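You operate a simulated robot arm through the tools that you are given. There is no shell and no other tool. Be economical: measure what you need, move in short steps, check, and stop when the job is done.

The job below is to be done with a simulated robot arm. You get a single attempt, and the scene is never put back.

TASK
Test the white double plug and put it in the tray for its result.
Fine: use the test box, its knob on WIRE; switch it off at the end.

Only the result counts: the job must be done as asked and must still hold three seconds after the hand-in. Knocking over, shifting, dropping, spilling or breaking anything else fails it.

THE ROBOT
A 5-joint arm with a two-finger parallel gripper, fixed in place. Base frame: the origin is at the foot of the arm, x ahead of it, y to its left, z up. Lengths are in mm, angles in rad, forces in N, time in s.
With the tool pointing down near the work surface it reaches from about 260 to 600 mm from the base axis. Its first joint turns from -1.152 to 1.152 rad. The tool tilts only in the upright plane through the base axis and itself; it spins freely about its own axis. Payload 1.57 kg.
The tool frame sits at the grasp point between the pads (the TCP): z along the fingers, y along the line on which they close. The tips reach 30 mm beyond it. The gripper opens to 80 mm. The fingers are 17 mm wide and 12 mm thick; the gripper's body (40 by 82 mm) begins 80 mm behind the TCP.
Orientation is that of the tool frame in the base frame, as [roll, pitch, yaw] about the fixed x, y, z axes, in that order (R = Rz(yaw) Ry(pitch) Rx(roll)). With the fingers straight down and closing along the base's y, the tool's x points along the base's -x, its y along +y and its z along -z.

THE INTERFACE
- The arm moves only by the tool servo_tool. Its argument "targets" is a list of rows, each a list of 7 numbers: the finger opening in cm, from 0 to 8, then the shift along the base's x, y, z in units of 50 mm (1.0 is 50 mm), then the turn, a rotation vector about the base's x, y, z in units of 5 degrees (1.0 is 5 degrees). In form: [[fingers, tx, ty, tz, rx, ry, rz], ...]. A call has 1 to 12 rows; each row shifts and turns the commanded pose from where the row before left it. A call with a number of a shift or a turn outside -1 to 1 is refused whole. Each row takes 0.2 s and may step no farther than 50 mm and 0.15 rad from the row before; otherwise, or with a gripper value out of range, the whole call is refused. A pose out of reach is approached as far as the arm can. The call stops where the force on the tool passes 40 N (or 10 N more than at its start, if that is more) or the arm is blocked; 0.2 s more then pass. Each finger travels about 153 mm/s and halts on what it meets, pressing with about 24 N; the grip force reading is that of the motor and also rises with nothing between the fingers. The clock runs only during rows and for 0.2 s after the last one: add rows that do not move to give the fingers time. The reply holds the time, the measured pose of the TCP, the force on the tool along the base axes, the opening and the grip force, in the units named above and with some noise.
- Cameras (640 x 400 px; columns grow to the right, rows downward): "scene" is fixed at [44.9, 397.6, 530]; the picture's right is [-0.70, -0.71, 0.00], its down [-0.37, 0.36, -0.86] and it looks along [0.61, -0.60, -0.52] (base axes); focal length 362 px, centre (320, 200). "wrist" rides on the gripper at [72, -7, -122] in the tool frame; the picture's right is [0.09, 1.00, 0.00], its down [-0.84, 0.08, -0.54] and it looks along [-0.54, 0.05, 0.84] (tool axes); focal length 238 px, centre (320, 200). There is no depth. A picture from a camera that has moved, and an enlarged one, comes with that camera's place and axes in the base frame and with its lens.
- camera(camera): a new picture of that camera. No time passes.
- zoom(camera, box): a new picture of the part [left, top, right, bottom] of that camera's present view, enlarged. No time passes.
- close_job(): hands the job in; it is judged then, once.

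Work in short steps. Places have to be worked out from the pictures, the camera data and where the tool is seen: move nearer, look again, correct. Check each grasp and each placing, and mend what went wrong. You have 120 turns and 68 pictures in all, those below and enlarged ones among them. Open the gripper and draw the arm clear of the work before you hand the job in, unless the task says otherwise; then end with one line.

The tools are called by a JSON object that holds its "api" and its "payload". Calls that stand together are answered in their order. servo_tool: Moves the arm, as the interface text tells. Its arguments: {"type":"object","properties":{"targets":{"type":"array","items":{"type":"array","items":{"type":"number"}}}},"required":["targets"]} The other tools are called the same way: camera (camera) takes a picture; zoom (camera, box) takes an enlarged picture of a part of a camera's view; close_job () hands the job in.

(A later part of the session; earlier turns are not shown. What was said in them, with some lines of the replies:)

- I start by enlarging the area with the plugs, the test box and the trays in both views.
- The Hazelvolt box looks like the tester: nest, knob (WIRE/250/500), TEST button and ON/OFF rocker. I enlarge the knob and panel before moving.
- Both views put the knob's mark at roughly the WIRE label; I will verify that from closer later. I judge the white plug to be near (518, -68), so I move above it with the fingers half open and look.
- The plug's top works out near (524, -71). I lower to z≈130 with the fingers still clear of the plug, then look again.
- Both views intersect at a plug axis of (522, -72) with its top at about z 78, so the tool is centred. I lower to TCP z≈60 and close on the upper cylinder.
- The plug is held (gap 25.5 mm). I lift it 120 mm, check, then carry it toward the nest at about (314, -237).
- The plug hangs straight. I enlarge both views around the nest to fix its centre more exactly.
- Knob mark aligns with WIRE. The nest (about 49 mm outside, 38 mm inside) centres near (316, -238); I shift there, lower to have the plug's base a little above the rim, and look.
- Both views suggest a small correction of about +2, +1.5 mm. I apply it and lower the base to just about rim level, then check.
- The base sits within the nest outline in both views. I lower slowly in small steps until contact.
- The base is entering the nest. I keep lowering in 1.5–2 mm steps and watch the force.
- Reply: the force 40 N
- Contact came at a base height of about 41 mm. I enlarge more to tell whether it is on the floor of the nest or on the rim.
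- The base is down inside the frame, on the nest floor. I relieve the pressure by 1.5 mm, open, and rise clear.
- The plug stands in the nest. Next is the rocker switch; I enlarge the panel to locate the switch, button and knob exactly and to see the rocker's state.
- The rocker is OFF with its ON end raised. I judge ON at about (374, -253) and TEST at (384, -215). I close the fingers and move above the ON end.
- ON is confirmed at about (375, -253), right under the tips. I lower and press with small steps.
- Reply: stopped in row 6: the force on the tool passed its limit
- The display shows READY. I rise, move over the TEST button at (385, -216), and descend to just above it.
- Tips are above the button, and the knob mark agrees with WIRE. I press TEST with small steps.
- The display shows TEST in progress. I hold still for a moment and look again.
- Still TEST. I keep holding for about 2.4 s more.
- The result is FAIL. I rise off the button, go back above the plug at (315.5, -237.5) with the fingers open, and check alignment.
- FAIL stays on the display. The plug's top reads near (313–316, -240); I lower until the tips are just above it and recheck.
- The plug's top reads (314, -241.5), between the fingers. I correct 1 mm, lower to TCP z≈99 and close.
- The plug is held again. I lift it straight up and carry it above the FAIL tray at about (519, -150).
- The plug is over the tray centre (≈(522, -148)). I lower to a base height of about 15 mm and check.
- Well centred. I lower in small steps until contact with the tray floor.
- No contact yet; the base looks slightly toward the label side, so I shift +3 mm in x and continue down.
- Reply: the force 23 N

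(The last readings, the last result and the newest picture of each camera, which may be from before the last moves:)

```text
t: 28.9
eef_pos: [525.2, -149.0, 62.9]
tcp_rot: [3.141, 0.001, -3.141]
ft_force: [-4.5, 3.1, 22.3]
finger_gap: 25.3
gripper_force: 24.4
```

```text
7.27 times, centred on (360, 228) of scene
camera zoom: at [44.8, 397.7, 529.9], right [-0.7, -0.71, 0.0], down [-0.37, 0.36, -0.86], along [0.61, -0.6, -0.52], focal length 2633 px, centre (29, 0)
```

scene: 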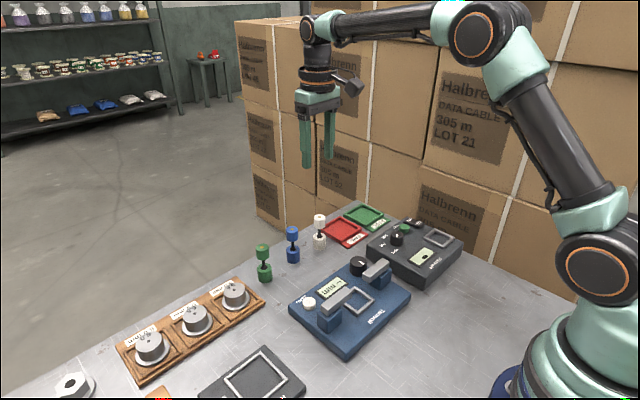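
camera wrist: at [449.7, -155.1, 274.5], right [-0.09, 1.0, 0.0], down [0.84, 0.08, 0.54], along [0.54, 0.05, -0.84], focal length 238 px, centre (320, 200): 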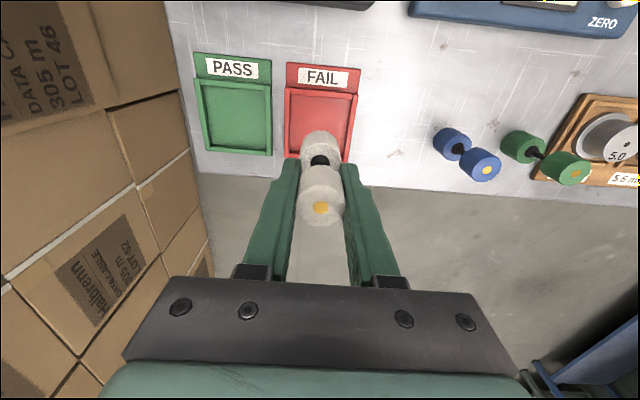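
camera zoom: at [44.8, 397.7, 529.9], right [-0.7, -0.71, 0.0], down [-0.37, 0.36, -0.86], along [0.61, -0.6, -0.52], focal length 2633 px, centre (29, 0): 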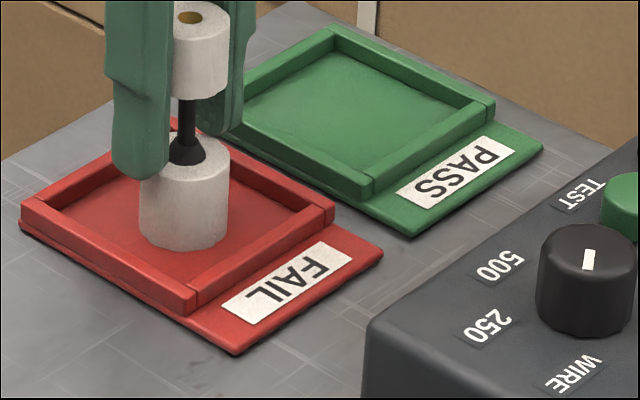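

The plug stands on the floor of the FAIL tray (22 N contact). I relieve, open, rise straight up and verify.

{"api": "servo_tool", "payload": {"targets": [[2, 0, 0, 0.02, 0, 0, 0], [2, 0, 0, 0, 0, 0, 0], [3, 0, 0, 0, 0, 0, 0], [4.5, 0, 0, 0, 0, 0, 0], [4.5, 0, 0, 0.3, 0, 0, 0], [4.5, 0, 0, 0.9, 0, 0, 0], [4.5, 0, 0, 0.8, 0, 0, 0], [4.5, 0, 0, 0, 0, 0, 0]]}}

{"api": "zoom", "payload": {"camera": "scene", "box": [310, 170, 470, 290]}}

```text
t: 30.7
eef_pos: [524.0, -148.0, 162.3]
tcp_rot: [3.141, -0.004, -3.14]
ft_force: [-0.1, 0.0, -0.7]
finger_gap: 45.0
gripper_force: 0.2
```

```text
3.33 times, centred on (390, 230) of scene
camera zoom: at [44.9, 397.6, 530.0], right [-0.7, -0.71, 0.0], down [-0.37, 0.36, -0.86], along [0.61, -0.6, -0.52], focal length 1207 px, centre (87, 100)
```

zoom: 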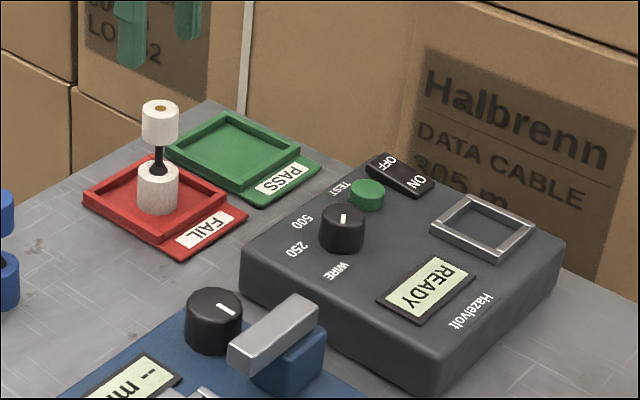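

The plug stands in the FAIL tray. Now I close the fingers and go above the OFF end of the rocker at about (400, -253).

{"api": "servo_tool", "payload": {"targets": [[4.5, -0.62, -0.525, 0, 0, 0, 0], [2, -0.62, -0.525, 0, 0, 0, 0], [0, -0.62, -0.525, 0, 0, 0, 0], [0, -0.62, -0.525, 0, 0, 0, 0], [0, 0, 0, -0.6, 0, 0, 0], [0, 0, 0, -0.6, 0, 0, 0], [0, 0, 0, 0, 0, 0, 0]]}}

{"api": "zoom", "payload": {"camera": "scene", "box": [370, 180, 470, 280]}}

{"api": "zoom", "payload": {"camera": "wrist", "box": [240, 50, 480, 250]}}

```text
t: 32.3
eef_pos: [398.7, -252.7, 104.1]
tcp_rot: [3.141, -0.002, 3.141]
ft_force: [-0.5, -0.1, 0.0]
finger_gap: 0.2
gripper_force: 21.0
```

```text
4.00 times, centred on (420, 230) of scene
camera zoom: at [44.9, 397.6, 530.0], right [-0.7, -0.71, 0.0], down [-0.37, 0.36, -0.86], along [0.61, -0.6, -0.52], focal length 1448 px, centre (-80, 80)
```

zoom: 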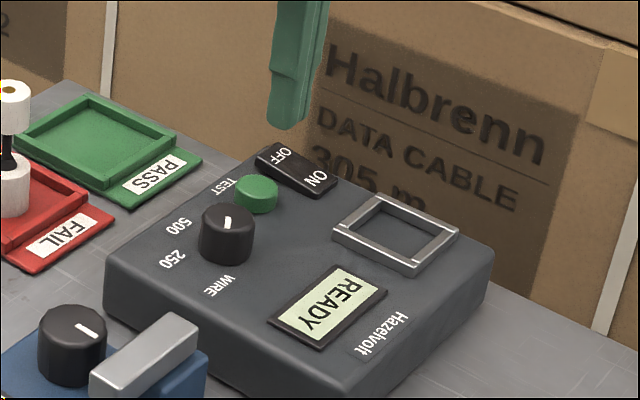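

```text
2.00 times, centred on (360, 150) of wrist
camera zoom: at [325.9, -259.3, 225.7], right [-0.09, 1.0, 0.0], down [0.84, 0.08, 0.54], along [0.54, 0.05, -0.84], focal length 477 px, centre (240, 300)
```

zoom: 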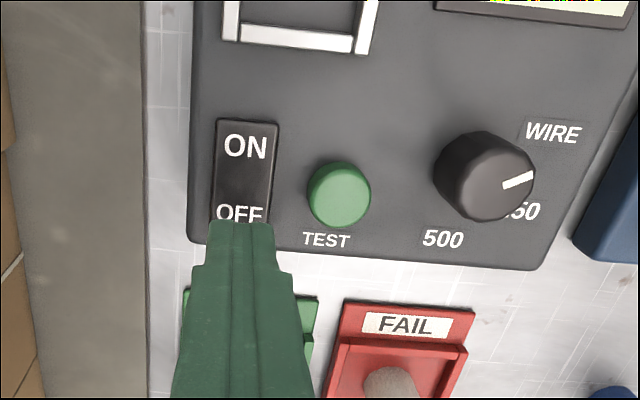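

The tips are above the OFF end. I lower and press with small steps, mirroring the ON press.

{"api": "servo_tool", "payload": {"targets": [[0, 0, 0, -0.32, 0, 0, 0], [0, 0, 0, -0.06, 0, 0, 0], [0, 0, 0, -0.06, 0, 0, 0], [0, 0, 0, -0.06, 0, 0, 0], [0, 0, 0, -0.06, 0, 0, 0], [0, 0, 0, -0.05, 0, 0, 0]]}}

{"api": "zoom", "payload": {"camera": "scene", "box": [370, 180, 470, 280]}}

```text
t: 33.7
eef_pos: [400.8, -254.7, 78.4]
tcp_rot: [3.14, -0.003, -3.141]
ft_force: [-0.6, 0.4, 2.3]
finger_gap: 0.0
gripper_force: 21.5
stopped in row 6: the force on the tool passed its limit (the readings are from after the stop); the commanded pose is now the measured one
```

```text
4.00 times, centred on (420, 230) of scene
camera zoom: at [44.9, 397.6, 529.9], right [-0.7, -0.71, 0.0], down [-0.37, 0.36, -0.86], along [0.61, -0.6, -0.52], focal length 1448 px, centre (-80, 80)
```

zoom: 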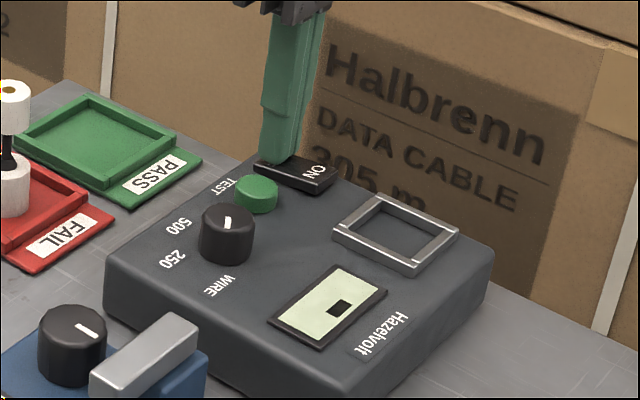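

The display is blank again, so the box is off. I rise clear, open the gripper, and take a last overall look.

{"api": "servo_tool", "payload": {"targets": [[0, 0, 0, 0.6, 0, 0, 0], [0, 0, 0, 0.9, 0, 0, 0], [0, 0, 0, 0.9, 0, 0, 0], [5, -0.8, 0, 0.5, 0, 0, 0], [5, -0.8, 0, 0.5, 0, 0, 0], [5, 0, 0, 0, 0, 0, 0]]}}

{"api": "camera", "payload": {"camera": "scene"}}

{"api": "zoom", "payload": {"camera": "scene", "box": [310, 180, 470, 300]}}

```text
t: 35.1
eef_pos: [323.6, -254.8, 246.9]
tcp_rot: [3.14, -0.001, -3.14]
ft_force: [0.8, 0.0, -0.3]
finger_gap: 50.1
gripper_force: 0.0
```

```text
17 pictures are left
```

scene: 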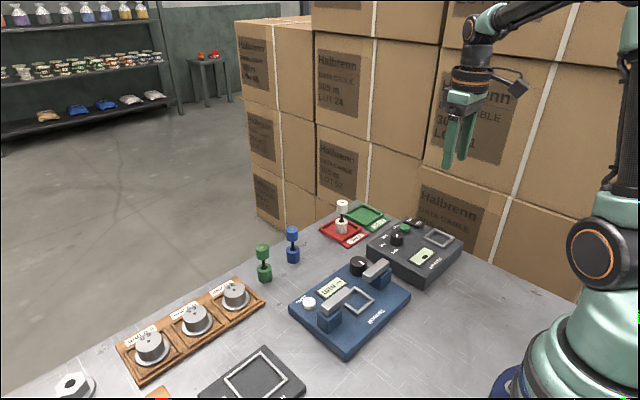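

```text
3.33 times, centred on (390, 240) of scene
camera zoom: at [44.9, 397.6, 530.0], right [-0.7, -0.71, 0.0], down [-0.37, 0.36, -0.86], along [0.61, -0.6, -0.52], focal length 1207 px, centre (87, 67)
```

zoom: 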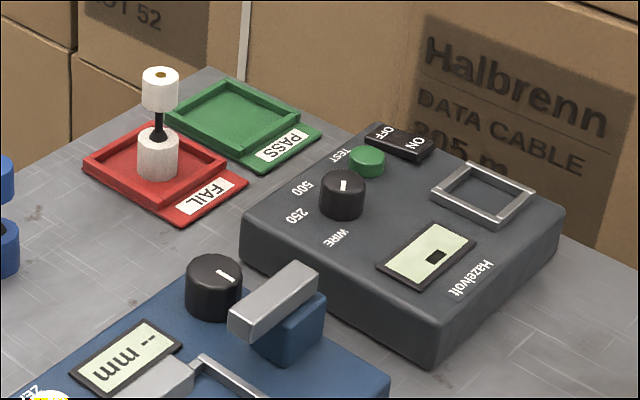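

The plug stands in the FAIL tray, the box is off with its knob on WIRE, the arm is clear, and nothing else has moved. I hand the job in.

{"api": "close_job", "payload": {}}

```text
The job is handed in.
```

The white double plug tested FAIL on WIRE and is standing in the FAIL tray; the test box is switched off.
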